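You operate a simulated robot arm through the tools that you are given. There is no shell and no other tool. Be economical: measure what you need, move in short steps, check, and stop when the job is done.

The job below is to be done with a simulated two-armed robot. You get a single attempt, and the scene is never put back.

Task
Set up the small blue pump on the yellow-edged plate and start it.
Fine: carry it over level (its top window must stay white) and push the teal plug into it; the green switch stays off until the plug is in; open valve T4 last; the green lamp must be lit.

It is judged by the outcome, as a careful person would: the job done as asked, and still so three seconds after it is handed in. It fails if anything else is knocked over, pushed out of place, dropped, spilled or broken.

Robot
Two 7-joint arms with two-finger parallel grippers on one trunk, on a base that drives. Base frame: it is fixed to the floor where the robot stands at the start and does not move with it; the origin is under the middle of the robot, x ahead of it, y to its left, z up. Units: m, degrees, N and s.
The left shoulder is at the start at [0.11, 0.169, 1.411], the right one opposite. With the tool pointing down near the work surface each hand reaches from about 0.38 to 0.72 m from the robot's upright axis, wherever it stands, measured 20 degrees to its own side. Places, roughly: black valve knob [0.6, 2, 0.9]; blue plug [0.5, 2.5, 1]; blue slide switch [0.5, 2.3, 0.8]; blue switch of the short rail [0.4, 3.1, 0.8]; brass knob of the stage [0.7, 2.4, 0.8]; green crate [0.75, 1.25, 0.75]; green switch of the cream switch box [0.5, 1.9, 0.8]; grey carriage [0.6, 3, 0.8]; lamp post [0.8, 3.1, 1]; light knob [0.5, 2.8, 0.8]; orange slide switch [0.5, 2.4, 0.8]; post knob [0.8, 2.9, 0.9]; purple cap [0.75, 2, 1]; small motor stage [0.7, 2.3, 0.9]; speed knob [0.6, 2.4, 0.8]; steel holder [0.5, 3, 0.75]. Payload 1.57 kg a hand.
The TCP of each hand is the grasp point between the finger pads, 0.03 m short of the fingertips. In the tool frame z runs along the fingers and y along their closing line. The gripper opens to 0.08 m. The fingers are 0.017 m wide and 0.012 m thick; the gripper's body (0.04 by 0.082 m) begins 0.08 m behind the TCP.
Orientation is that of the tool frame in the base frame, as a unit quaternion [w, x, y, z]. With the fingers straight down and closing along the base's y, the tool's x points along the base's -x, its y along +y and its z along -z.

Tools
- The arms move only by the tool apply_moves. It takes "left_moves", "right_moves" or both (then of equal length, played together; a hand with none holds still); each is a list of rows, each a list of 7 numbers: the shift along the base's x, y, z in m, then the turn, a rotation vector about the base's x, y, z in degrees, then the finger opening in m, from 0 to 0.08. In form: [[tx, ty, tz, ax, ay, az, fingers], ...]. A call has 1 to 10 rows; each row shifts and turns the commanded pose from where the row before left it. Rows are played at 5 a second. More than 0.05 m and 8.6 degrees between two rows, or a gripper value outside its range, and nothing of the call is played. Where a pose cannot be reached the arm comes as near as it can. A force on the tool above 40 N (or 10 N above the force at the start of the call, whichever is more), or a blocked arm, ends the call early, and 0.2 s more pass. The fingers move at their own pace (about 0.072 m/s each) and stop on an object; they squeeze with about 40 N. The grip force told is the motor's: it shows also when the fingers shut on nothing. Time passes only in rows, and 0.2 s behind the last, so rows that do not move let the fingers close. The reply holds the time, the measured pose of the TCP, the force on the tool along the base axes, the opening and the grip force, in the units named above and with some noise, with the torque about the TCP (base axes, N m) and any sound that the robot's microphone picked up.
- Cameras (640 x 400 px; columns grow to the right, rows downward): "scene" is now at [0.1547, -0.0026, 1.5902]; the picture's right is [-0.03, -1.00, 0.00], its down [-0.79, 0.02, -0.62] and it looks along [0.62, -0.02, -0.79] (base axes); focal length 255 px, centre (320, 200). "left" rides on the left gripper at [0.072, 0.007, -0.122] in its tool frame; the picture's right is [-0.09, 1.00, 0.00], its down [-0.84, -0.08, -0.54] and it looks along [-0.54, -0.05, 0.84] (tool axes); focal length 238 px, centre (320, 200). "right" rides on the right gripper at [0.072, -0.007, -0.122] in its tool frame; the picture's right is [0.09, 1.00, 0.00], its down [-0.84, 0.08, -0.54] and it looks along [-0.54, 0.05, 0.84] (tool axes); focal length 238 px, centre (320, 200). There is no depth. A picture from a camera that has moved, and an enlarged one, comes with that camera's place and axes in the base frame and with its lens.
- camera(camera): a new picture of that camera. No time passes.
- lift_body(by): slides the trunk up (or, below 0, down) by that many m; the arms and the scene camera ride with it, the base frame stays. It gives what a move gives, with no picture.
- base_move(legs): drives the robot by 1 to 6 legs, each [ahead, left, turn to the left] in m, m and degrees, along the robot's own axes; the way and the turn of a leg run together, so that a leg with both is an arc; at most 1.5 m and 180 degrees a leg. The arms and the cameras ride along, it lands a little off, and it stops where it bumps. It gives what a move gives.
- head_to(pan, tilt): turns the head with the scene camera to pan (to the left, within 86 degrees either way) and tilt (down, from -29 to 69), counted from straight ahead of the robot. It gives what a move gives.
- zoom(camera, box): a new picture of the part [left, top, right, bottom] of that camera's present view, enlarged. No time passes.
- close_job(): hands the job in; it is judged then, once.

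Work in short steps. Places have to be worked out from the pictures, the camera data and where the tool is seen: move nearer, look again, correct. Check each grasp and each placing, and mend what went wrong. You have 120 turns and 108 pictures in all, those below and enlarged ones among them. Open the grippers and draw the arms clear of the work before you hand the job in, unless the task says otherwise; then end with one line.

The tools are called after "Emit:" as a command line: name --argument value ..., lists and objects as JSON in quotes. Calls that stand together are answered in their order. apply_moves: Moves the arms, as the interface text tells. Its arguments: {"type":"object","properties":{"left_moves":{"type":"array"},"right_moves":{"type":"array"}},"required":[]} The other tools are called the same way: lift_body (by) slides the trunk up or down; base_move (legs) drives the base; head_to (pan, tilt) turns the head that bears the scene camera; camera (camera) takes a picture; zoom (camera, box) takes an enlarged picture of a part of a camera's view; close_job () hands the job in.

At the start:

```text
clock: 0.0
left_ee_pos: [0.7135, 0.1861, 1.1509]
left_orientation: [-0.001, 0.0, 1.0, 0.0]
left_force: [0.0, -0.3, 1.1]
left_wrist_torque: [-0.02, 0.02, 0.0]
left_grip_width: 0.0802
left_gripper_force: 0.1
right_ee_pos: [0.6188, -0.3529, 1.1566]
right_orientation: [0.0, 0.0, 1.0, 0.0]
right_force: [-0.1, -0.4, 0.1]
right_wrist_torque: [-0.02, -0.01, 0.01]
right_grip_width: 0.0801
right_gripper_force: 0.0
trunk travel left (down, up): [-0.725, 0.165]
robot x, y, heading: [0.0011, 0.0012, -0.0]
head pan, tilt: [-1.8, 52.0]
```

scene: 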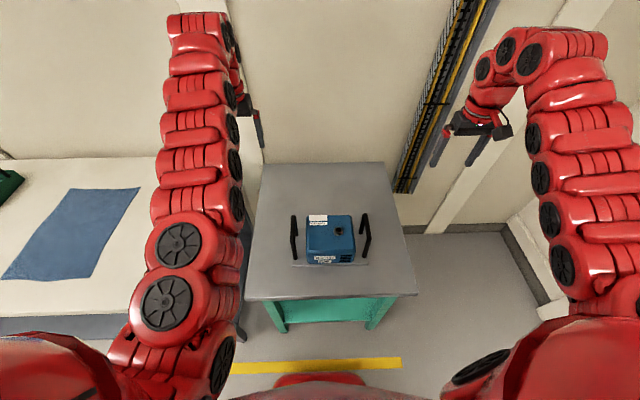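
right: 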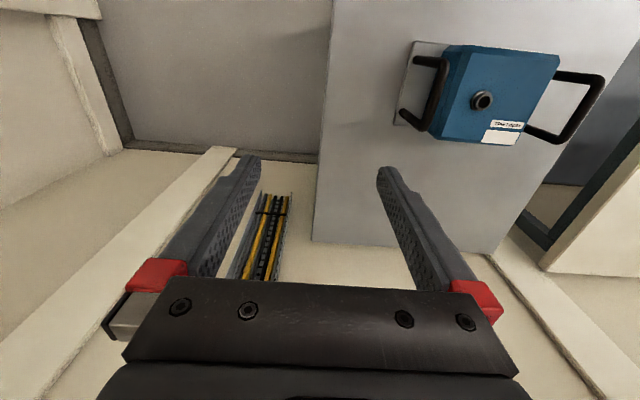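
left: 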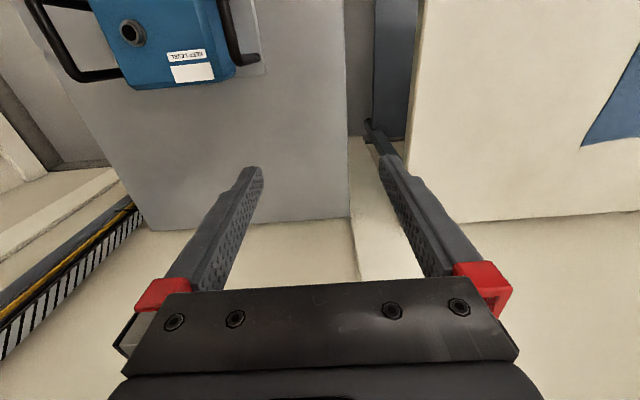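

The blue pump with two side handles stands on the grey table ahead. I zoom in on it, then turn the head left to see the work bench.

Emit:
zoom --camera "scene" --box '[260, 190, 400, 280]'

Emit:
head_to --pan 70 --tilt 25

Emit:
camera --camera "scene"

```text
4.44 times, centred on (330, 235) of scene
camera zoom: at [0.1547, -0.0026, 1.5902], right [-0.03, -1.0, 0.0], down [-0.79, 0.02, -0.62], along [0.62, -0.02, -0.79], focal length 1132 px, centre (276, 44)
```

zoom: 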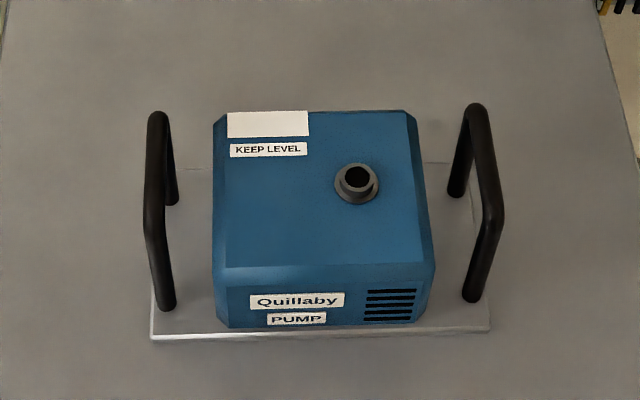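

```text
clock: 1.4
left_ee_pos: [0.7122, 0.1867, 1.1514]
left_orientation: [0.0, 0.0, 1.0, 0.0]
left_force: [0.2, -0.9, 0.2]
left_wrist_torque: [0.03, 0.0, -0.01]
left_grip_width: 0.08
left_gripper_force: 0.0
right_ee_pos: [0.6188, -0.3515, 1.1575]
right_orientation: [-0.001, 0.001, 1.0, -0.001]
right_force: [0.2, 0.7, -0.1]
right_wrist_torque: [-0.01, -0.01, 0.0]
right_grip_width: 0.0801
right_gripper_force: 0.1
trunk travel left (down, up): [-0.725, 0.165]
robot x, y, heading: [-0.0006, 0.0014, -0.0]
head pan, tilt: [70.0, 25.0]
```

```text
103 pictures are left
camera scene: at [0.1112, 0.0863, 1.6302], right [0.94, -0.34, 0.0], down [-0.15, -0.4, -0.91], along [0.31, 0.85, -0.42], focal length 255 px, centre (320, 200)
```

scene: 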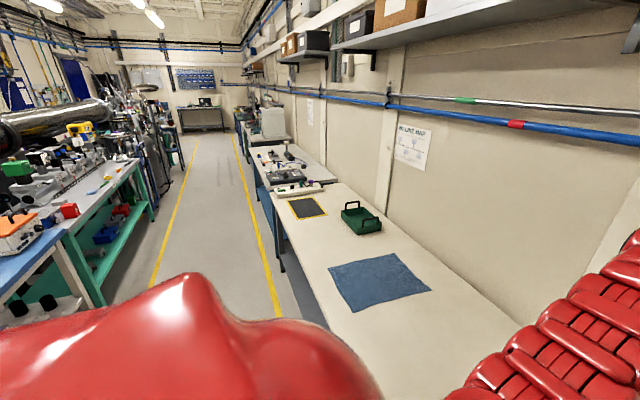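

The yellow-edged plate is around [0.6, 1.75], and there is a wall map. I zoom in on both.

Emit:
zoom --camera "scene" --box '[385, 110, 445, 180]'

Emit:
zoom --camera "scene" --box '[240, 130, 400, 240]'

```text
5.71 times, centred on (415, 145) of scene
camera zoom: at [0.1112, 0.0863, 1.6302], right [0.94, -0.34, 0.0], down [-0.15, -0.4, -0.91], along [0.31, 0.85, -0.42], focal length 1455 px, centre (-223, 514)
```

zoom: 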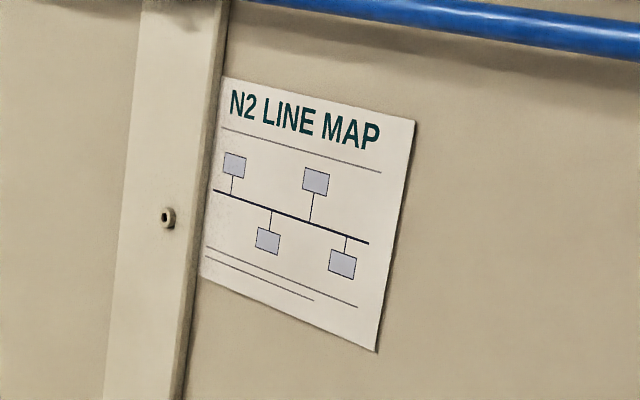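

```text
3.64 times, centred on (320, 185) of scene
camera zoom: at [0.1112, 0.0863, 1.6302], right [0.94, -0.34, 0.0], down [-0.15, -0.4, -0.91], along [0.31, 0.85, -0.42], focal length 926 px, centre (320, 254)
```

zoom: 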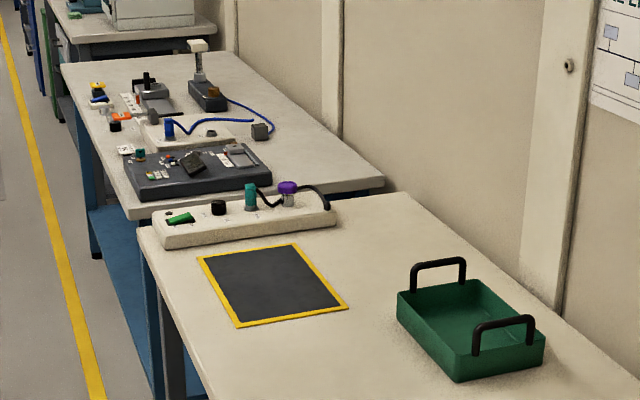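

The cream box beyond the plate holds the green switch, valve, teal plug and purple cap. I now turn the head back to the pump and measure the handles.

Emit:
head_to --pan -5 --tilt 55

Emit:
zoom --camera "scene" --box '[260, 150, 400, 238]'

Emit:
zoom --camera "right" --box '[380, 20, 620, 170]'

Emit:
zoom --camera "left" --box '[20, 0, 300, 150]'

```text
clock: 2.9
left_ee_pos: [0.7135, 0.1861, 1.151]
left_orientation: [0.0, 0.0, 1.0, 0.0]
left_force: [0.6, 0.4, -0.9]
left_wrist_torque: [0.02, 0.03, 0.0]
left_grip_width: 0.08
left_gripper_force: 0.1
right_ee_pos: [0.6189, -0.3519, 1.1583]
right_orientation: [0.0, 0.0, 1.0, 0.0]
right_force: [-1.1, 0.1, 0.1]
right_wrist_torque: [-0.01, 0.02, 0.01]
right_grip_width: 0.0799
right_gripper_force: 0.1
trunk travel left (down, up): [-0.725, 0.165]
robot x, y, heading: [-0.0011, 0.0017, 0.1]
head pan, tilt: [-5.0, 55.0]
```

```text
4.55 times, centred on (330, 194) of scene
camera zoom: at [0.1515, -0.0065, 1.5863], right [-0.09, -1.0, 0.0], down [-0.82, 0.07, -0.57], along [0.57, -0.05, -0.82], focal length 1157 px, centre (274, 227)
```

zoom: 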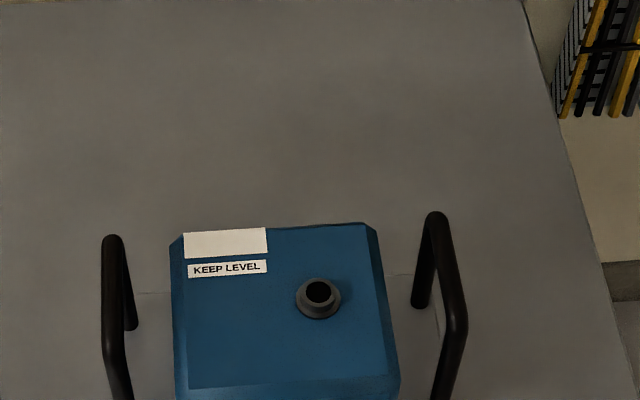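

```text
2.67 times, centred on (500, 95) of right
camera zoom: at [0.5471, -0.3591, 1.2795], right [-0.09, 1.0, 0.0], down [0.84, 0.08, 0.54], along [0.54, 0.05, -0.84], focal length 636 px, centre (-160, 480)
```

zoom: 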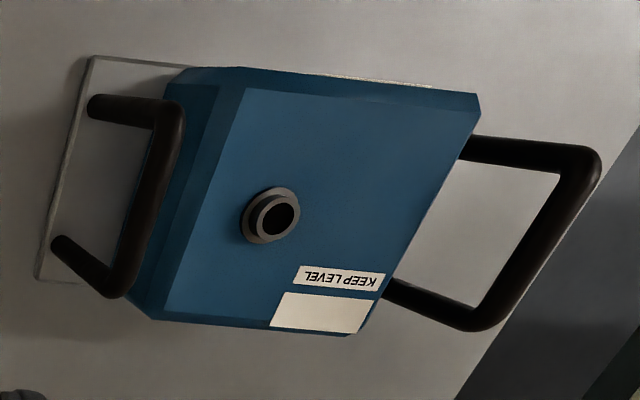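

```text
2.29 times, centred on (160, 75) of left
camera zoom: at [0.6407, 0.1919, 1.2738], right [0.09, 1.0, 0.0], down [0.84, -0.08, 0.54], along [0.54, -0.05, -0.84], focal length 545 px, centre (686, 486)
```

zoom: 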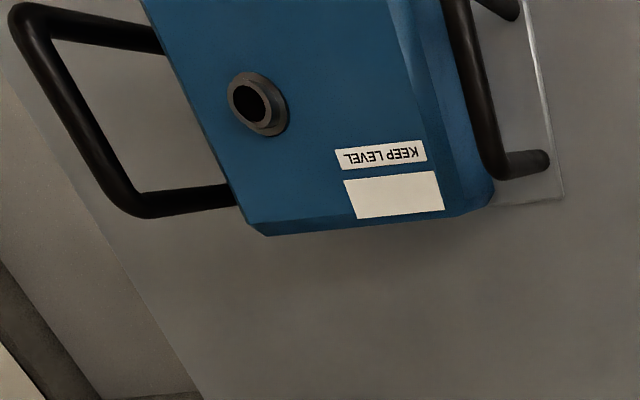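

Triangulated: the handle bars run along x from about 0.55 to 0.645, at y≈0.072 and y≈-0.172, z≈0.875. I bring both hands above them with the fingers opened to 0.045.

Emit:
apply_moves --left_moves '[[-0.0196, -0.0187, -0.0318, 0, 0, 0, 0.045], [-0.0196, -0.0187, -0.0318, 0, 0, 0, 0.045], [-0.0196, -0.0187, -0.0318, 0, 0, 0, 0.045], [-0.0196, -0.0187, -0.0318, 0, 0, 0, 0.045], [-0.0196, -0.0187, -0.0318, 0, 0, 0, 0.045], [-0.0196, -0.0187, -0.0318, 0, 0, 0, 0.045], [0, 0, 0, 0, 0, 0, 0.045]]' --right_moves '[[-0.0035, 0.0298, -0.033, 0, 0, 0, 0.045], [-0.0035, 0.0298, -0.033, 0, 0, 0, 0.045], [-0.0035, 0.0298, -0.033, 0, 0, 0, 0.045], [-0.0035, 0.0298, -0.033, 0, 0, 0, 0.045], [-0.0035, 0.0298, -0.033, 0, 0, 0, 0.045], [-0.0035, 0.0298, -0.033, 0, 0, 0, 0.045], [0, 0, 0, 0, 0, 0, 0.045]]'

Emit:
camera --camera "left"

Emit:
camera --camera "right"

Emit:
camera --camera "scene"

```text
clock: 4.5
left_ee_pos: [0.6244, 0.0834, 0.9648]
left_orientation: [-0.001, -0.001, 1.0, 0.0]
left_force: [-1.6, -0.3, 0.5]
left_wrist_torque: [-0.03, 0.02, 0.02]
left_grip_width: 0.0449
left_gripper_force: 0.0
left hand out of reach, approached as far as the arm can: row 4, 5, 6
right_ee_pos: [0.6323, -0.2658, 1.0807]
right_orientation: [0.0, 0.0, 1.0, 0.0]
right_force: [-0.9, 0.1, 1.2]
right_wrist_torque: [-0.02, 0.01, 0.03]
right_grip_width: 0.0449
right_gripper_force: 0.0
right hand out of reach, approached as far as the arm can: row 2, 3, 4, 5, 6
trunk travel left (down, up): [-0.725, 0.165]
robot x, y, heading: [-0.0015, -0.0048, 0.1]
head pan, tilt: [-5.0, 55.0]
```

```text
97 pictures are left
camera left: at [0.5533, 0.089, 1.0871], right [0.09, 1.0, 0.0], down [0.84, -0.08, 0.54], along [0.54, -0.05, -0.84], focal length 238 px, centre (320, 200)
```

left: 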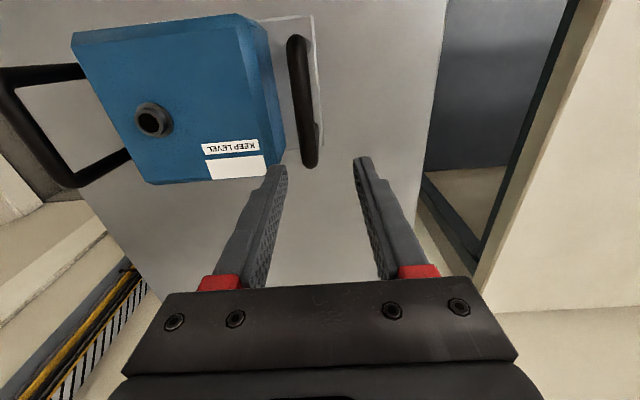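

```text
96 pictures are left
camera right: at [0.5595, -0.2746, 1.2022], right [-0.09, 1.0, 0.0], down [0.84, 0.08, 0.54], along [0.54, 0.05, -0.84], focal length 238 px, centre (320, 200)
```

right: 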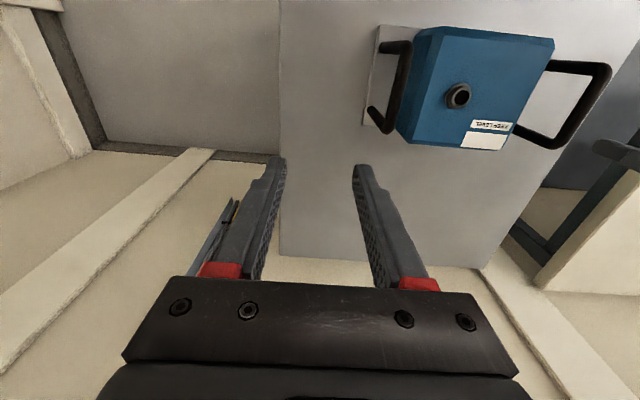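

```text
95 pictures are left
camera scene: at [0.1513, -0.0062, 1.5863], right [-0.09, -1.0, 0.0], down [-0.82, 0.07, -0.57], along [0.57, -0.05, -0.82], focal length 255 px, centre (320, 200)
```

scene: 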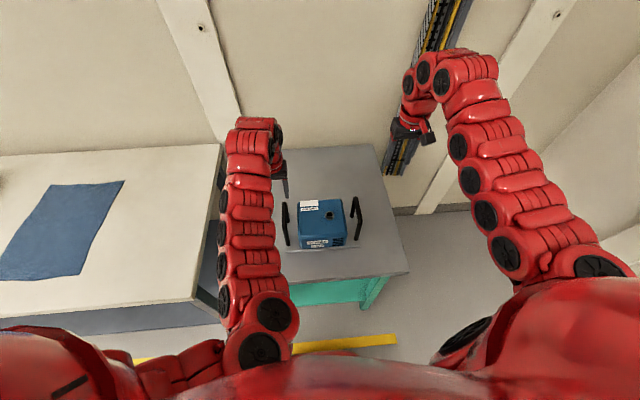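

Both hands fell short, probably a poor arm posture. I retry with smaller steps, first moving the right hand down and then sideways.

Emit:
apply_moves --right_moves '[[-0.01, 0.0, -0.03, 0, 0, 0, 0.045], [-0.01, 0.0, -0.03, 0, 0, 0, 0.045], [-0.01, 0.01, -0.03, 0, 0, 0, 0.045], [0, 0.02, 0, 0, 0, 0, 0.045], [0, 0.02, 0, 0, 0, 0, 0.045]]' --left_moves '[[-0.01, 0.0, 0.0, 0, 0, 0, 0.045], [-0.01, 0.0, 0.0, 0, 0, 0, 0.045], [0.0, -0.005, 0.0, 0, 0, 0, 0.045], [0, 0.0, 0, 0, 0, 0, 0.045], [0, 0, 0, 0, 0, 0, 0.045]]'

```text
clock: 5.7
left_ee_pos: [0.6226, 0.0757, 0.9588]
left_orientation: [0.0, 0.0, 1.0, 0.0]
left_force: [-0.1, 0.2, -0.6]
left_wrist_torque: [0.0, -0.04, 0.03]
left_grip_width: 0.0451
left_gripper_force: 0.0
left hand out of reach, approached as far as the arm can: row 1, 2
right_ee_pos: [0.6322, -0.2577, 1.0801]
right_orientation: [0.0, 0.001, 1.0, 0.0]
right_force: [-0.3, 0.5, 0.4]
right_wrist_torque: [0.01, 0.0, -0.04]
right_grip_width: 0.0449
right_gripper_force: 0.1
right hand out of reach, approached as far as the arm can: row 1, 2, 3, 4, 5
trunk travel left (down, up): [-0.725, 0.165]
robot x, y, heading: [-0.0022, -0.0004, -0.0]
head pan, tilt: [-5.0, 55.0]
```

I test the right hand's axes one by one to learn which limit is active.

Emit:
apply_moves --right_moves '[[0, 0, 0.02, 0, 0, 0, 0.045], [0, 0, 0.02, 0, 0, 0, 0.045], [0, 0.03, 0, 0, 0, 0, 0.045], [0, 0.03, 0, 0, 0, 0, 0.045], [0.03, 0, 0, 0, 0, 0, 0.045], [0, 0.0, -0.03, 0, 0, 0, 0.045], [0, 0, -0.03, 0, 0, 0, 0.045]]'

```text
clock: 7.3
left_ee_pos: [0.6217, 0.0766, 0.9581]
left_orientation: [0.0, 0.0, 1.0, 0.0]
left_force: [0.2, 0.5, 0.4]
left_wrist_torque: [0.0, 0.01, 0.0]
left_grip_width: 0.0449
left_gripper_force: 0.1
right_ee_pos: [0.6624, -0.1975, 1.0583]
right_orientation: [-0.001, 0.0, 1.0, 0.0]
right_force: [0.3, -1.3, -0.6]
right_wrist_torque: [-0.01, 0.01, 0.01]
right_grip_width: 0.0451
right_gripper_force: 0.0
trunk travel left (down, up): [-0.725, 0.165]
robot x, y, heading: [-0.0011, -0.0013, 0.1]
head pan, tilt: [-5.0, 55.0]
```

Raising/extending works, so the limit is the inner reach at this trunk height. I back the base up 0.08 m.

Emit:
base_move --legs '[[-0.08, -0.05, 0]]'

```text
clock: 8.4
left_ee_pos: [0.5429, 0.0264, 0.9583]
left_orientation: [-0.001, -0.001, 1.0, 0.001]
left_force: [-0.8, 0.3, 0.0]
left_wrist_torque: [0.0, -0.01, -0.03]
left_grip_width: 0.0451
left_gripper_force: 0.0
right_ee_pos: [0.5829, -0.2469, 1.0586]
right_orientation: [0.0, 0.0, 1.0, 0.0]
right_force: [0.9, -0.5, -0.5]
right_wrist_torque: [-0.02, -0.02, 0.01]
right_grip_width: 0.0452
right_gripper_force: 0.1
trunk travel left (down, up): [-0.725, 0.165]
robot x, y, heading: [-0.0775, -0.0517, -0.1]
head pan, tilt: [-5.0, 55.0]
```

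Now I move to above the bars, symmetric about the pump centre.

Emit:
apply_moves --left_moves '[[0.0265, 0.023, 0, 0, 0, 0, 0.045], [0.0265, 0.023, 0, 0, 0, 0, 0.045], [0, 0, 0, 0, 0, 0, 0.045], [0, 0, 0, 0, 0, 0, 0.045]]' --right_moves '[[0.007, 0.025, -0.033, 0, 0, 0, 0.045], [0.008, 0.025, -0.033, 0, 0, 0, 0.045], [0, 0.024, -0.033, 0, 0, 0, 0.045], [0, 0, 0, 0, 0, 0, 0.045]]'

Emit:
camera --camera "left"

Emit:
camera --camera "right"

Emit:
camera --camera "scene"

```text
clock: 9.4
left_ee_pos: [0.5975, 0.0739, 0.9579]
left_orientation: [0.0, -0.001, 1.0, 0.0]
left_force: [0.4, -0.4, -0.6]
left_wrist_torque: [-0.04, 0.04, 0.01]
left_grip_width: 0.0451
left_gripper_force: 0.1
right_ee_pos: [0.5971, -0.171, 0.9588]
right_orientation: [0.001, 0.0, 1.0, 0.0]
right_force: [-0.3, 0.4, 0.1]
right_wrist_torque: [0.03, 0.02, 0.0]
right_grip_width: 0.045
right_gripper_force: 0.0
trunk travel left (down, up): [-0.725, 0.165]
robot x, y, heading: [-0.079, -0.0508, 0.2]
head pan, tilt: [-5.0, 55.0]
```

```text
94 pictures are left
camera left: at [0.5242, 0.0787, 1.0789], right [0.09, 1.0, 0.0], down [0.84, -0.08, 0.54], along [0.54, -0.05, -0.84], focal length 238 px, centre (320, 200)
```

left: 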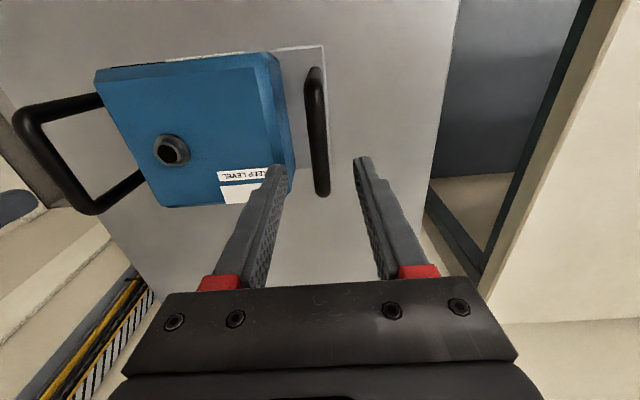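

```text
93 pictures are left
camera right: at [0.5261, -0.1791, 1.0814], right [-0.09, 1.0, 0.0], down [0.84, 0.08, 0.54], along [0.54, 0.05, -0.84], focal length 238 px, centre (320, 200)
```

right: 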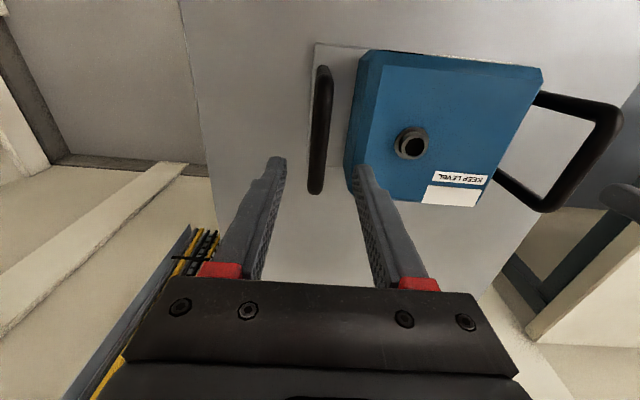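

```text
92 pictures are left
camera scene: at [0.0726, -0.056, 1.5862], right [-0.09, -1.0, 0.0], down [-0.82, 0.07, -0.57], along [0.57, -0.05, -0.82], focal length 255 px, centre (320, 200)
```

scene: 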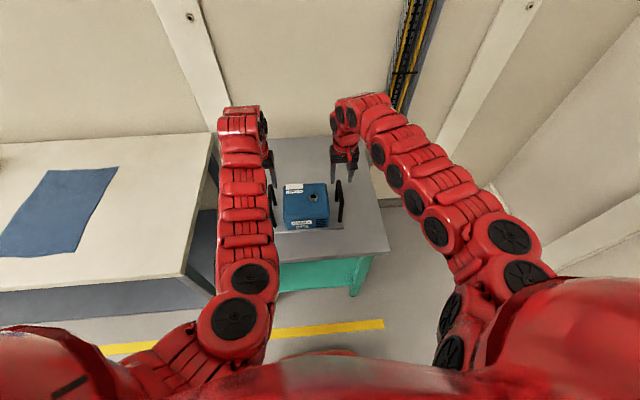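

The bars sit centred between the fingers (left y≈0.072, right y≈-0.174). I narrow to 0.038 and descend 0.09 m.

Emit:
apply_moves --left_moves '[[-0.003, -0.001, -0.03, 0, 0, 0, 0.038], [0, 0, -0.03, 0, 0, 0, 0.038], [0, 0, -0.015, 0, 0, 0, 0.038], [0, 0, -0.015, 0, 0, 0, 0.038], [0, 0, 0, 0, 0, 0, 0.038]]' --right_moves '[[-0.003, -0.003, -0.03, 0, 0, 0, 0.038], [0, 0, -0.03, 0, 0, 0, 0.038], [0, 0, -0.015, 0, 0, 0, 0.038], [0, 0, -0.015, 0, 0, 0, 0.038], [0, 0, 0, 0, 0, 0, 0.038]]'

Emit:
camera --camera "left"

Emit:
camera --camera "right"

```text
clock: 10.6
left_ee_pos: [0.5928, 0.0717, 0.8673]
left_orientation: [0.0, -0.001, 1.0, 0.0]
left_force: [0.4, 0.6, -0.1]
left_wrist_torque: [0.03, 0.02, 0.01]
left_grip_width: 0.0382
left_gripper_force: 0.0
right_ee_pos: [0.5948, -0.1749, 0.8706]
right_orientation: [-0.001, 0.0, 1.0, 0.0]
right_force: [0.2, 0.0, 0.0]
right_wrist_torque: [0.0, 0.0, -0.02]
right_grip_width: 0.0379
right_gripper_force: 0.0
trunk travel left (down, up): [-0.725, 0.165]
robot x, y, heading: [-0.08, -0.05, -0.1]
head pan, tilt: [-5.0, 55.0]
```

```text
91 pictures are left
camera left: at [0.5203, 0.0774, 0.9898], right [0.09, 1.0, 0.0], down [0.84, -0.08, 0.54], along [0.54, -0.05, -0.84], focal length 238 px, centre (320, 200)
```

left: 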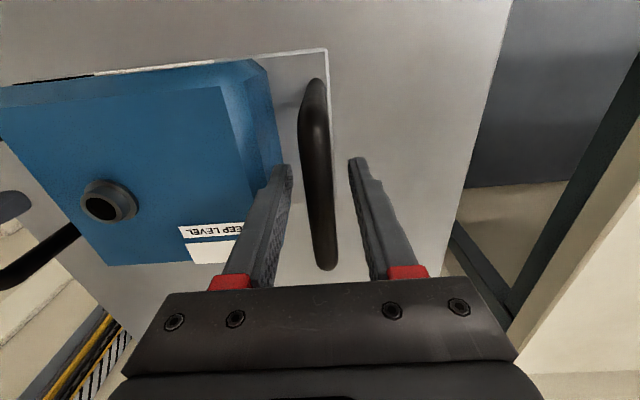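

```text
90 pictures are left
camera right: at [0.5226, -0.183, 0.9924], right [-0.09, 1.0, 0.0], down [0.84, 0.08, 0.54], along [0.54, 0.05, -0.84], focal length 238 px, centre (320, 200)
```

right: 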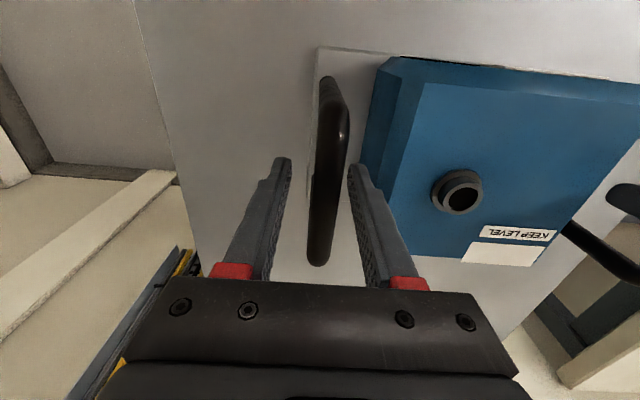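

The bars are between the fingers on both sides with no contact. I close both grippers.

Emit:
apply_moves --left_moves '[[0, 0, 0, 0, 0, 0, 0], [0, 0, 0, 0, 0, 0, 0], [0, 0, 0, 0, 0, 0, 0], [0, 0, 0, 0, 0, 0, 0]]' --right_moves '[[0, 0, 0, 0, 0, 0, 0], [0, 0, 0, 0, 0, 0, 0], [0, 0, 0, 0, 0, 0, 0], [0, 0, 0, 0, 0, 0, 0]]'

```text
clock: 11.6
left_ee_pos: [0.5925, 0.0719, 0.8675]
left_orientation: [0.0, 0.001, 1.0, -0.002]
left_force: [-0.3, -12.0, 0.3]
left_wrist_torque: [0.08, -0.08, 0.03]
left_grip_width: 0.0155
left_gripper_force: 31.9
right_ee_pos: [0.5943, -0.1729, 0.8703]
right_orientation: [-0.001, -0.001, 1.0, 0.001]
right_force: [0.8, 17.6, 0.6]
right_wrist_torque: [-0.13, 0.0, -0.05]
right_grip_width: 0.0155
right_gripper_force: 31.4
trunk travel left (down, up): [-0.725, 0.165]
robot x, y, heading: [-0.0816, -0.051, 0.0]
head pan, tilt: [-5.0, 55.0]
```

Both gripped (0.0155 m bar). There is a small sideways bind, so I ease each hand inward a bit and then lift by trunk a few cm.

Emit:
apply_moves --left_moves '[[0, -0.001, 0, 0, 0, 0, 0], [0, 0, 0, 0, 0, 0, 0]]' --right_moves '[[0, 0.001, 0, 0, 0, 0, 0], [0, 0, 0, 0, 0, 0, 0]]'

Emit:
lift_body --by 0.05

Emit:
camera --camera "scene"

```text
clock: 12.2
left_ee_pos: [0.5933, 0.0708, 0.8673]
left_orientation: [0.0, 0.001, 1.0, -0.002]
left_force: [0.3, -13.9, -0.7]
left_wrist_torque: [0.16, -0.23, 0.0]
left_grip_width: 0.0158
left_gripper_force: 31.3
right_ee_pos: [0.5938, -0.1737, 0.8697]
right_orientation: [0.0, 0.0, 1.0, 0.0]
right_force: [-1.2, 17.3, 4.7]
right_wrist_torque: [-0.12, 0.19, 0.0]
right_grip_width: 0.0155
right_gripper_force: 31.1
trunk travel left (down, up): [-0.725, 0.165]
robot x, y, heading: [-0.0801, -0.054, -0.0]
head pan, tilt: [-5.0, 55.0]
```

```text
clock: 13.2
left_ee_pos: [0.5952, 0.0704, 0.9168]
left_orientation: [-0.001, -0.001, 1.0, 0.0]
left_force: [0.9, -17.2, -7.1]
left_wrist_torque: [0.1, 0.15, -0.03]
left_grip_width: 0.0158
left_gripper_force: 30.9
right_ee_pos: [0.5972, -0.1738, 0.9173]
right_orientation: [0.0, -0.001, 1.0, 0.001]
right_force: [-0.9, 17.5, -7.5]
right_wrist_torque: [-0.14, -0.04, 0.01]
right_grip_width: 0.0157
right_gripper_force: 31.0
trunk travel left (down, up): [-0.775, 0.115]
robot x, y, heading: [-0.0833, -0.0473, 0.1]
head pan, tilt: [-5.0, 55.0]
```

```text
89 pictures are left
camera scene: at [0.0751, -0.0563, 1.6359], right [-0.09, -1.0, 0.0], down [-0.82, 0.07, -0.57], along [0.57, -0.05, -0.82], focal length 255 px, centre (320, 200)
```

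scene: 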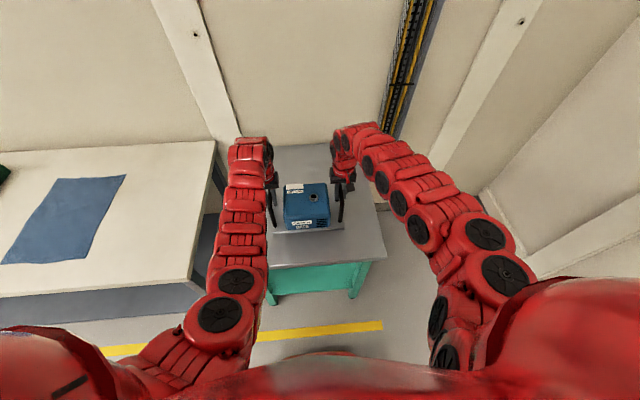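

The pump is lifted level (about 7 N each hand), window white. I raise the trunk further.

Emit:
lift_body --by 0.11

Emit:
apply_moves --left_moves '[[0, 0, 0.02, 0, 0, 0, 0], [0, 0, 0.02, 0, 0, 0, 0], [0, 0, 0.02, 0, 0, 0, 0], [0, 0, 0.02, 0, 0, 0, 0], [0, 0, 0.02, 0, 0, 0, 0]]' --right_moves '[[0, 0, 0.02, 0, 0, 0, 0], [0, 0, 0.02, 0, 0, 0, 0], [0, 0, 0.02, 0, 0, 0, 0], [0, 0, 0.02, 0, 0, 0, 0], [0, 0, 0.02, 0, 0, 0, 0]]'

Emit:
zoom --camera "scene" --box '[220, 130, 400, 250]'

```text
clock: 14.6
left_ee_pos: [0.5946, 0.0705, 1.0257]
left_orientation: [-0.001, 0.0, 1.0, 0.0]
left_force: [0.6, -20.6, -6.4]
left_wrist_torque: [0.22, -0.02, -0.03]
left_grip_width: 0.0156
left_gripper_force: 31.3
right_ee_pos: [0.5959, -0.1732, 1.029]
right_orientation: [-0.001, 0.001, 1.0, 0.0]
right_force: [-1.6, 20.3, -6.9]
right_wrist_torque: [-0.11, 0.16, 0.0]
right_grip_width: 0.0158
right_gripper_force: 31.3
trunk travel left (down, up): [-0.885, 0.005]
robot x, y, heading: [-0.0801, -0.0492, -0.0]
head pan, tilt: [-5.0, 55.0]
```

```text
clock: 15.8
left_ee_pos: [0.5935, 0.07, 1.1277]
left_orientation: [-0.001, 0.0, 1.0, -0.001]
left_force: [1.0, -22.0, -5.5]
left_wrist_torque: [0.1, 0.26, 0.05]
left_grip_width: 0.0152
left_gripper_force: 31.7
right_ee_pos: [0.5963, -0.174, 1.1299]
right_orientation: [0.0, -0.001, 1.0, 0.0]
right_force: [-0.4, 21.9, -7.6]
right_wrist_torque: [-0.24, -0.21, -0.05]
right_grip_width: 0.0156
right_gripper_force: 31.1
trunk travel left (down, up): [-0.885, 0.005]
robot x, y, heading: [-0.0818, -0.0464, 0.4]
head pan, tilt: [-5.0, 55.0]
```

```text
3.33 times, centred on (310, 190) of scene
camera zoom: at [0.0733, -0.0565, 1.7461], right [-0.09, -1.0, 0.0], down [-0.82, 0.07, -0.57], along [0.57, -0.05, -0.82], focal length 849 px, centre (353, 233)
```

zoom: 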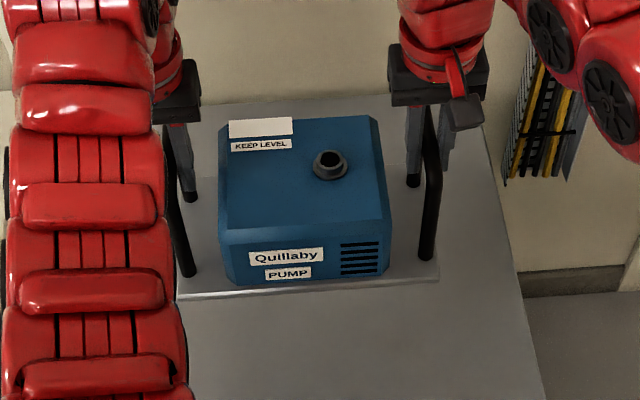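

Level and well clear. I relieve the inward pull slightly and strafe left about 0.9 m, then check.

Emit:
apply_moves --left_moves '[[0, -0.002, 0, 0, 0, 0, 0], [0, 0, 0, 0, 0, 0, 0]]' --right_moves '[[0, 0.002, 0, 0, 0, 0, 0], [0, 0, 0, 0, 0, 0, 0]]'

Emit:
base_move --legs '[[0, 0.5, 0], [0, 0.5, 0]]'

Emit:
head_to --pan 25 --tilt 45

Emit:
camera --camera "scene"

```text
clock: 16.4
left_ee_pos: [0.5941, 0.0707, 1.1272]
left_orientation: [-0.001, -0.002, 1.0, 0.001]
left_force: [0.9, -6.7, -7.0]
left_wrist_torque: [0.07, 0.05, -0.06]
left_grip_width: 0.0153
left_gripper_force: 31.2
right_ee_pos: [0.5955, -0.1733, 1.1282]
right_orientation: [-0.001, 0.001, 1.0, -0.001]
right_force: [-1.2, 7.5, -7.5]
right_wrist_torque: [-0.07, 0.03, 0.12]
right_grip_width: 0.0155
right_gripper_force: 31.0
trunk travel left (down, up): [-0.885, 0.005]
robot x, y, heading: [-0.0782, -0.0517, 0.0]
head pan, tilt: [-5.0, 55.0]
```

```text
clock: 21.9
left_ee_pos: [0.5896, 1.0749, 1.1277]
left_orientation: [-0.001, -0.004, 1.0, 0.002]
left_force: [0.2, 29.4, -6.6]
left_wrist_torque: [-0.17, -0.05, -0.03]
left_grip_width: 0.0157
left_gripper_force: 31.1
right_ee_pos: [0.5941, 0.8307, 1.127]
right_orientation: [-0.001, -0.002, 1.0, -0.002]
right_force: [0.8, -29.4, -6.5]
right_wrist_torque: [0.21, 0.16, 0.11]
right_grip_width: 0.0154
right_gripper_force: 31.3
trunk travel left (down, up): [-0.885, 0.005]
robot x, y, heading: [-0.0858, 0.9512, 0.3]
head pan, tilt: [-5.0, 55.0]
```

```text
clock: 22.8
left_ee_pos: [0.5896, 1.076, 1.1282]
left_orientation: [-0.001, -0.004, 1.0, 0.002]
left_force: [1.5, 0.0, -7.1]
left_wrist_torque: [-0.01, 0.04, 0.0]
left_grip_width: 0.0158
left_gripper_force: 31.5
right_ee_pos: [0.5927, 0.8308, 1.1279]
right_orientation: [0.0, -0.002, 1.0, -0.001]
right_force: [0.6, -0.1, -6.3]
right_wrist_torque: [-0.02, 0.04, 0.15]
right_grip_width: 0.0158
right_gripper_force: 31.4
trunk travel left (down, up): [-0.885, 0.005]
robot x, y, heading: [-0.0835, 0.9544, 0.2]
head pan, tilt: [25.0, 45.0]
```

```text
87 pictures are left
camera scene: at [0.0719, 0.9864, 1.7594], right [0.43, -0.9, 0.0], down [-0.64, -0.3, -0.71], along [0.64, 0.3, -0.71], focal length 255 px, centre (320, 200)
```

scene: 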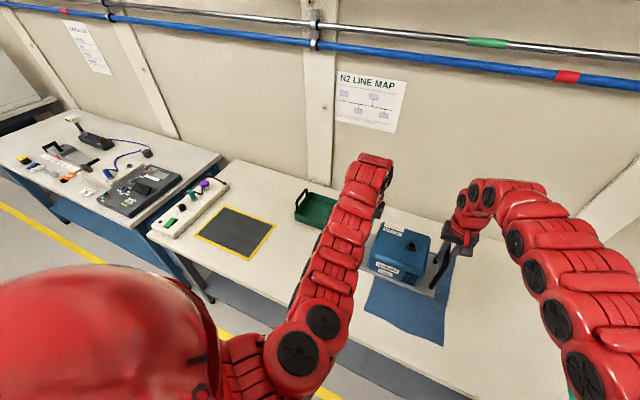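

Still level. I zoom on the plate and the box to compute positions.

Emit:
zoom --camera "scene" --box '[140, 165, 300, 270]'

```text
3.81 times, centred on (220, 218) of scene
camera zoom: at [0.0719, 0.9864, 1.7594], right [0.43, -0.9, 0.0], down [-0.64, -0.3, -0.71], along [0.64, 0.3, -0.71], focal length 970 px, centre (701, 133)
```

zoom: 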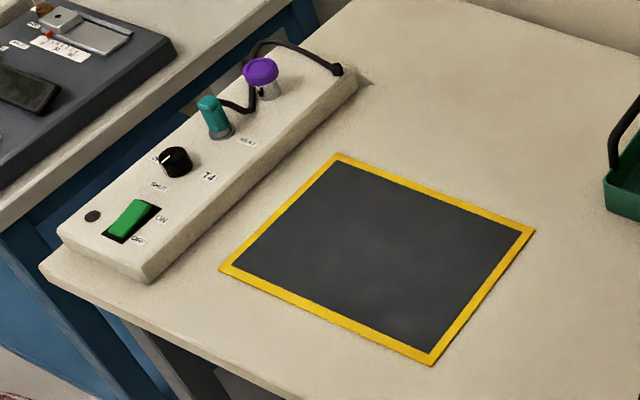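

T4 is the black knob; the plug is in its REST. The plate spans x 0.494–0.718, y 1.534–1.865 (centre [0.606, 1.70]). I drive left 0.75 m.

Emit:
base_move --legs '[[0.0, 0.4, 0], [0.01, 0.347, -0.2]]'

Emit:
head_to --pan 10 --tilt 55

Emit:
camera --camera "scene"

```text
clock: 27.1
left_ee_pos: [0.6002, 1.8058, 1.1271]
left_orientation: [-0.001, 0.003, 1.0, 0.003]
left_force: [0.3, 2.5, -6.5]
left_wrist_torque: [0.03, -0.08, 0.0]
left_grip_width: 0.0155
left_gripper_force: 31.1
right_ee_pos: [0.6024, 1.5629, 1.1277]
right_orientation: [0.001, 0.005, 1.0, -0.002]
right_force: [0.4, -2.9, -7.4]
right_wrist_torque: [0.0, 0.18, 0.1]
right_grip_width: 0.0154
right_gripper_force: 30.6
trunk travel left (down, up): [-0.885, 0.005]
robot x, y, heading: [-0.0747, 1.6942, -0.5]
head pan, tilt: [25.0, 45.0]
```

```text
clock: 27.9
left_ee_pos: [0.6019, 1.8075, 1.1274]
left_orientation: [-0.001, 0.003, 1.0, 0.0]
left_force: [0.2, -1.1, -7.3]
left_wrist_torque: [-0.02, -0.05, 0.01]
left_grip_width: 0.0156
left_gripper_force: 31.5
right_ee_pos: [0.6025, 1.564, 1.1283]
right_orientation: [0.0, 0.004, 1.0, -0.003]
right_force: [-0.3, 2.1, -7.2]
right_wrist_torque: [0.0, 0.17, 0.1]
right_grip_width: 0.0156
right_gripper_force: 30.6
trunk travel left (down, up): [-0.885, 0.005]
robot x, y, heading: [-0.0725, 1.6921, -0.3]
head pan, tilt: [10.0, 55.0]
```

```text
85 pictures are left
camera scene: at [0.0801, 1.7047, 1.746], right [0.17, -0.99, 0.0], down [-0.81, -0.14, -0.57], along [0.56, 0.1, -0.82], focal length 255 px, centre (320, 200)
```

scene: 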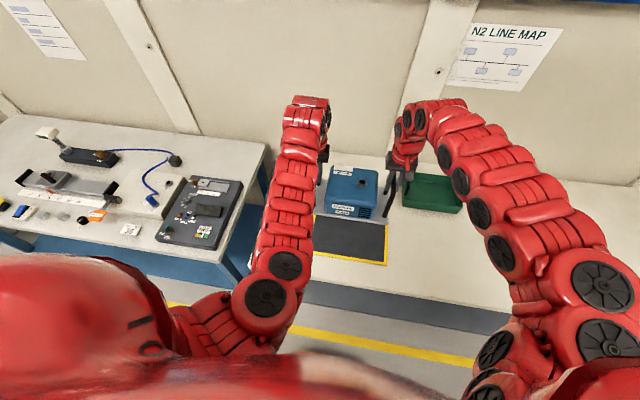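

I zoom on the plate to verify alignment from here.

Emit:
zoom --camera "scene" --box '[290, 150, 410, 275]'

Emit:
camera --camera "left"

```text
3.20 times, centred on (350, 212) of scene
camera zoom: at [0.0801, 1.7047, 1.746], right [0.17, -0.99, 0.0], down [-0.81, -0.14, -0.57], along [0.56, 0.1, -0.82], focal length 815 px, centre (224, 160)
```

zoom: 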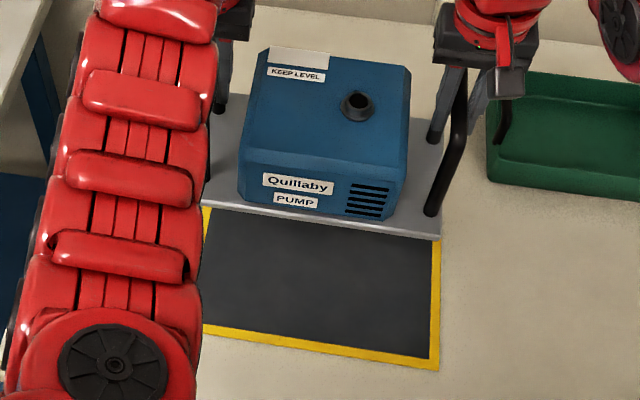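

```text
83 pictures are left
camera left: at [0.5291, 1.8137, 1.2494], right [0.1, 1.0, 0.0], down [0.84, -0.08, 0.54], along [0.54, -0.05, -0.84], focal length 238 px, centre (320, 200)
```

left: 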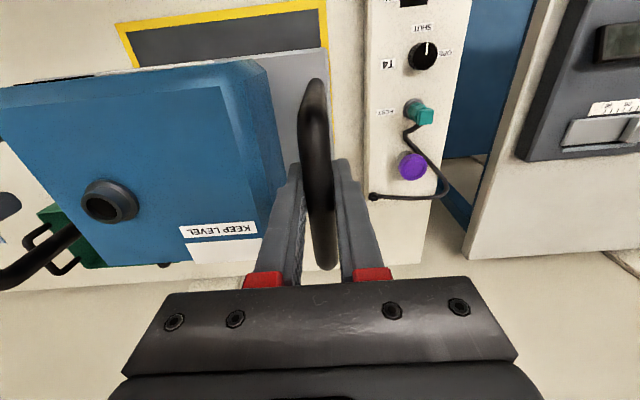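

Combining both views, the bench is at z≈0.80, which puts the plate at x 0.473–0.685, y 1.508–1.82 (centre [0.579, 1.664]); the wrist camera confirms it. I shift the base by (-0.025, -0.022).

Emit:
base_move --legs '[[-0.025, -0.022, 0.3]]'

Emit:
lift_body --by -0.13

Emit:
camera --camera "left"

Emit:
camera --camera "right"

Emit:
camera --camera "scene"

```text
clock: 28.8
left_ee_pos: [0.5795, 1.7941, 1.1242]
left_orientation: [-0.004, -0.001, 1.0, -0.001]
left_force: [0.7, 0.4, -7.6]
left_wrist_torque: [-0.06, -0.07, -0.1]
left_grip_width: 0.0154
left_gripper_force: 31.3
right_ee_pos: [0.5832, 1.55, 1.1254]
right_orientation: [-0.003, 0.001, 1.0, -0.004]
right_force: [1.1, 1.7, -8.2]
right_wrist_torque: [-0.02, 0.2, -0.01]
right_grip_width: 0.0155
right_gripper_force: 30.8
trunk travel left (down, up): [-0.885, 0.005]
robot x, y, heading: [-0.0975, 1.6705, 0.2]
head pan, tilt: [10.0, 55.0]
```

```text
clock: 30.3
left_ee_pos: [0.577, 1.7911, 0.9981]
left_orientation: [-0.001, -0.001, 1.0, 0.001]
left_force: [1.1, -0.5, -7.5]
left_wrist_torque: [0.03, 0.08, -0.02]
left_grip_width: 0.0156
left_gripper_force: 31.4
right_ee_pos: [0.5792, 1.5479, 0.999]
right_orientation: [0.0, 0.0, 1.0, -0.001]
right_force: [-0.8, 0.8, -7.3]
right_wrist_torque: [-0.01, -0.04, 0.1]
right_grip_width: 0.0155
right_gripper_force: 31.2
trunk travel left (down, up): [-0.755, 0.135]
robot x, y, heading: [-0.0969, 1.6719, 0.1]
head pan, tilt: [10.0, 55.0]
```

```text
82 pictures are left
camera left: at [0.5035, 1.7959, 1.1195], right [0.09, 1.0, 0.0], down [0.84, -0.08, 0.54], along [0.54, -0.05, -0.84], focal length 238 px, centre (320, 200)
```

left: 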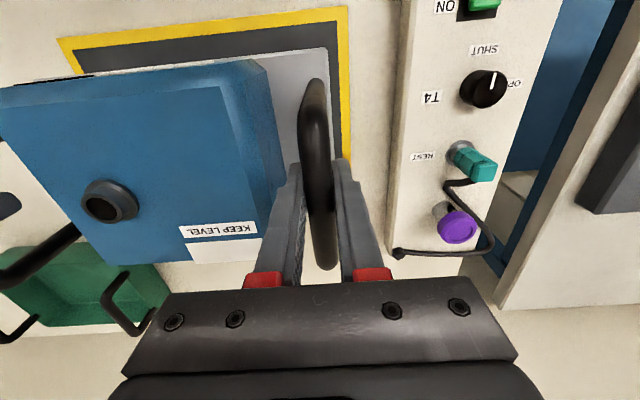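

```text
81 pictures are left
camera right: at [0.5062, 1.5397, 1.1209], right [-0.09, 1.0, 0.0], down [0.84, 0.08, 0.54], along [0.54, 0.05, -0.84], focal length 238 px, centre (320, 200)
```

right: 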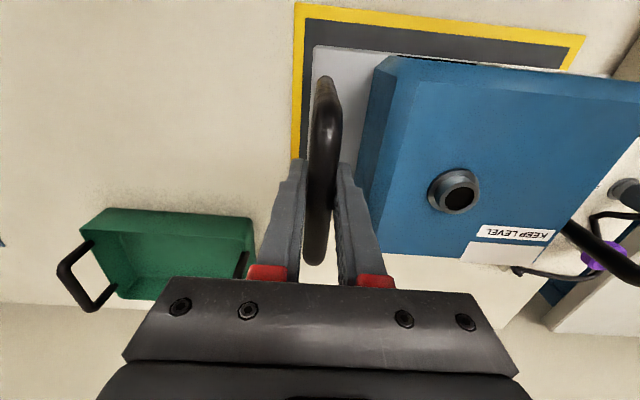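

```text
80 pictures are left
camera scene: at [0.0551, 1.6835, 1.6161], right [0.17, -0.98, 0.0], down [-0.81, -0.14, -0.57], along [0.56, 0.1, -0.82], focal length 255 px, centre (320, 200)
```

scene: 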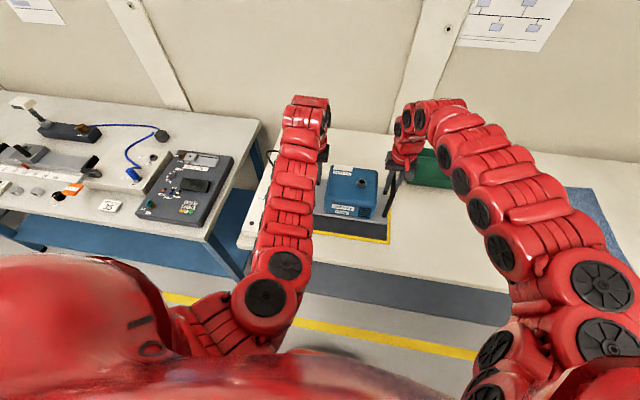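

The pump is centred over the plate (centre y≈1.667, x≈0.578). I lower the trunk 0.05 m, then use fine steps.

Emit:
lift_body --by -0.05

Emit:
zoom --camera "scene" --box '[300, 130, 420, 210]'

```text
clock: 31.3
left_ee_pos: [0.5763, 1.7904, 0.9474]
left_orientation: [-0.001, -0.001, 1.0, 0.002]
left_force: [0.6, -1.4, -7.5]
left_wrist_torque: [0.01, 0.09, 0.0]
left_grip_width: 0.0155
left_gripper_force: 31.1
right_ee_pos: [0.5791, 1.5476, 0.9476]
right_orientation: [0.0, 0.001, 1.0, -0.001]
right_force: [-0.4, 0.8, -6.7]
right_wrist_torque: [0.06, 0.02, 0.1]
right_grip_width: 0.0154
right_gripper_force: 30.9
trunk travel left (down, up): [-0.705, 0.185]
robot x, y, heading: [-0.0965, 1.6694, -0.0]
head pan, tilt: [10.0, 55.0]
```

```text
5.00 times, centred on (360, 170) of scene
camera zoom: at [0.0545, 1.6833, 1.5661], right [0.17, -0.98, 0.0], down [-0.81, -0.14, -0.57], along [0.56, 0.1, -0.82], focal length 1273 px, centre (120, 350)
```

zoom: 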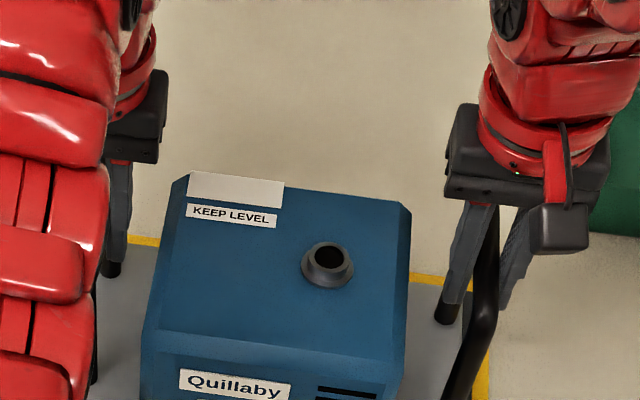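

Still airborne and level. I lower both arms in 3 mm steps, watching for contact.

Emit:
apply_moves --left_moves '[[0, 0, -0.003, 0, 0, 0, 0], [0, 0, -0.003, 0, 0, 0, 0], [0, 0, -0.003, 0, 0, 0, 0], [0, 0, -0.003, 0, 0, 0, 0], [0, 0, 0, 0, 0, 0, 0]]' --right_moves '[[0, 0, -0.003, 0, 0, 0, 0], [0, 0, -0.003, 0, 0, 0, 0], [0, 0, -0.003, 0, 0, 0, 0], [0, 0, -0.003, 0, 0, 0, 0], [0, 0, 0, 0, 0, 0, 0]]'

Emit:
apply_moves --left_moves '[[0, 0, -0.002, 0, 0, 0, 0], [0, 0, -0.002, 0, 0, 0, 0], [0, 0, 0, 0, 0, 0, 0]]' --right_moves '[[0, 0, -0.002, 0, 0, 0, 0], [0, 0, -0.002, 0, 0, 0, 0], [0, 0, 0, 0, 0, 0, 0]]'

```text
clock: 32.5
left_ee_pos: [0.5755, 1.7904, 0.9357]
left_orientation: [-0.001, -0.001, 1.0, 0.002]
left_force: [0.4, 0.3, -7.6]
left_wrist_torque: [0.05, 0.06, -0.02]
left_grip_width: 0.0154
left_gripper_force: 31.1
right_ee_pos: [0.5776, 1.547, 0.9363]
right_orientation: [-0.002, 0.001, 1.0, -0.002]
right_force: [-0.4, -0.1, -7.8]
right_wrist_torque: [0.03, 0.06, 0.15]
right_grip_width: 0.0154
right_gripper_force: 31.3
trunk travel left (down, up): [-0.705, 0.185]
robot x, y, heading: [-0.0957, 1.6708, -0.1]
head pan, tilt: [10.0, 55.0]
```

```text
clock: 33.3
left_ee_pos: [0.5746, 1.7916, 0.9324]
left_orientation: [-0.001, -0.002, 1.0, 0.002]
left_force: [2.5, -0.2, -7.2]
left_wrist_torque: [-0.02, -0.59, 0.18]
left_grip_width: 0.0158
left_gripper_force: 31.1
right_ee_pos: [0.5767, 1.5467, 0.9346]
right_orientation: [0.0, 0.001, 1.0, -0.002]
right_force: [-3.4, 0.1, 7.8]
right_wrist_torque: [0.05, 0.28, 0.24]
right_grip_width: 0.0155
right_gripper_force: 30.9
trunk travel left (down, up): [-0.705, 0.185]
robot x, y, heading: [-0.0972, 1.6709, 0.4]
head pan, tilt: [10.0, 55.0]
```

The right side has touched down; the left is about to. I lower the left a bit more.

Emit:
apply_moves --left_moves '[[0, 0, -0.001, 0, 0, 0, 0], [0, 0, -0.001, 0, 0, 0, 0], [0, 0, 0, 0, 0, 0, 0]]'

```text
clock: 34.1
left_ee_pos: [0.5741, 1.7926, 0.9318]
left_orientation: [0.002, -0.001, 1.0, 0.001]
left_force: [-0.9, 1.2, 20.1]
left_wrist_torque: [-0.04, 0.63, -0.1]
left_grip_width: 0.0155
left_gripper_force: 30.8
right_ee_pos: [0.5768, 1.547, 0.9342]
right_orientation: [0.002, 0.0, 1.0, -0.002]
right_force: [4.5, 0.8, -5.4]
right_wrist_torque: [0.02, -0.6, -0.06]
right_grip_width: 0.0155
right_gripper_force: 31.4
trunk travel left (down, up): [-0.705, 0.185]
robot x, y, heading: [-0.0994, 1.673, -0.3]
head pan, tilt: [10.0, 55.0]
```

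Seated: left presses now. I balance (left up 1 mm, right down 1 mm) and then open.

Emit:
apply_moves --left_moves '[[0, 0, 0.001, 0, 0, 0, 0], [0, 0, 0, 0, 0, 0, 0]]' --right_moves '[[0, 0, -0.001, 0, 0, 0, 0], [0, 0, 0, 0, 0, 0, 0]]'

Emit:
camera --camera "right"

Emit:
camera --camera "left"

```text
clock: 34.7
left_ee_pos: [0.5728, 1.7921, 0.9325]
left_orientation: [0.001, -0.001, 1.0, 0.003]
left_force: [8.9, 0.7, 0.5]
left_wrist_torque: [0.03, -0.8, 0.18]
left_grip_width: 0.0155
left_gripper_force: 31.3
right_ee_pos: [0.5754, 1.5469, 0.9348]
right_orientation: [0.003, 0.0, 1.0, -0.003]
right_force: [-3.5, 0.6, 21.1]
right_wrist_torque: [0.02, 0.55, 0.34]
right_grip_width: 0.0157
right_gripper_force: 31.1
trunk travel left (down, up): [-0.705, 0.185]
robot x, y, heading: [-0.0972, 1.6739, 0.3]
head pan, tilt: [10.0, 55.0]
```

```text
78 pictures are left
camera right: at [0.5037, 1.5399, 1.0564], right [-0.09, 1.0, 0.0], down [0.83, 0.08, 0.55], along [0.54, 0.05, -0.84], focal length 238 px, centre (320, 200)
```

right: 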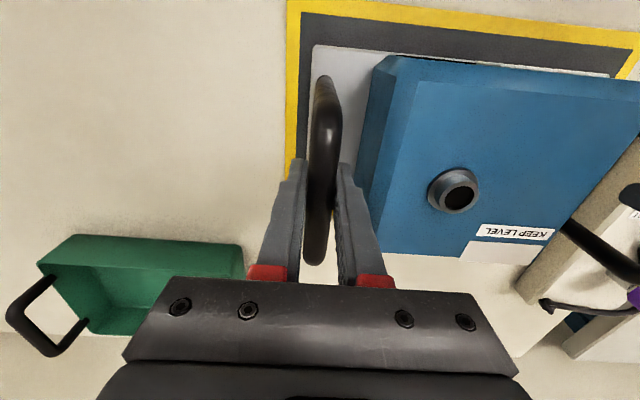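

```text
77 pictures are left
camera left: at [0.5006, 1.796, 1.0538], right [0.09, 1.0, 0.0], down [0.84, -0.08, 0.54], along [0.54, -0.05, -0.84], focal length 238 px, centre (320, 200)
```

left: 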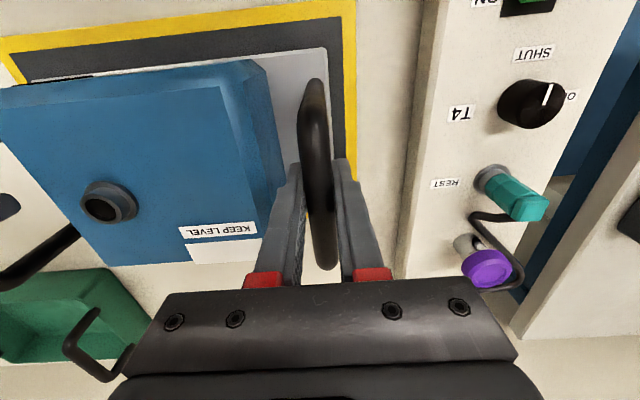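

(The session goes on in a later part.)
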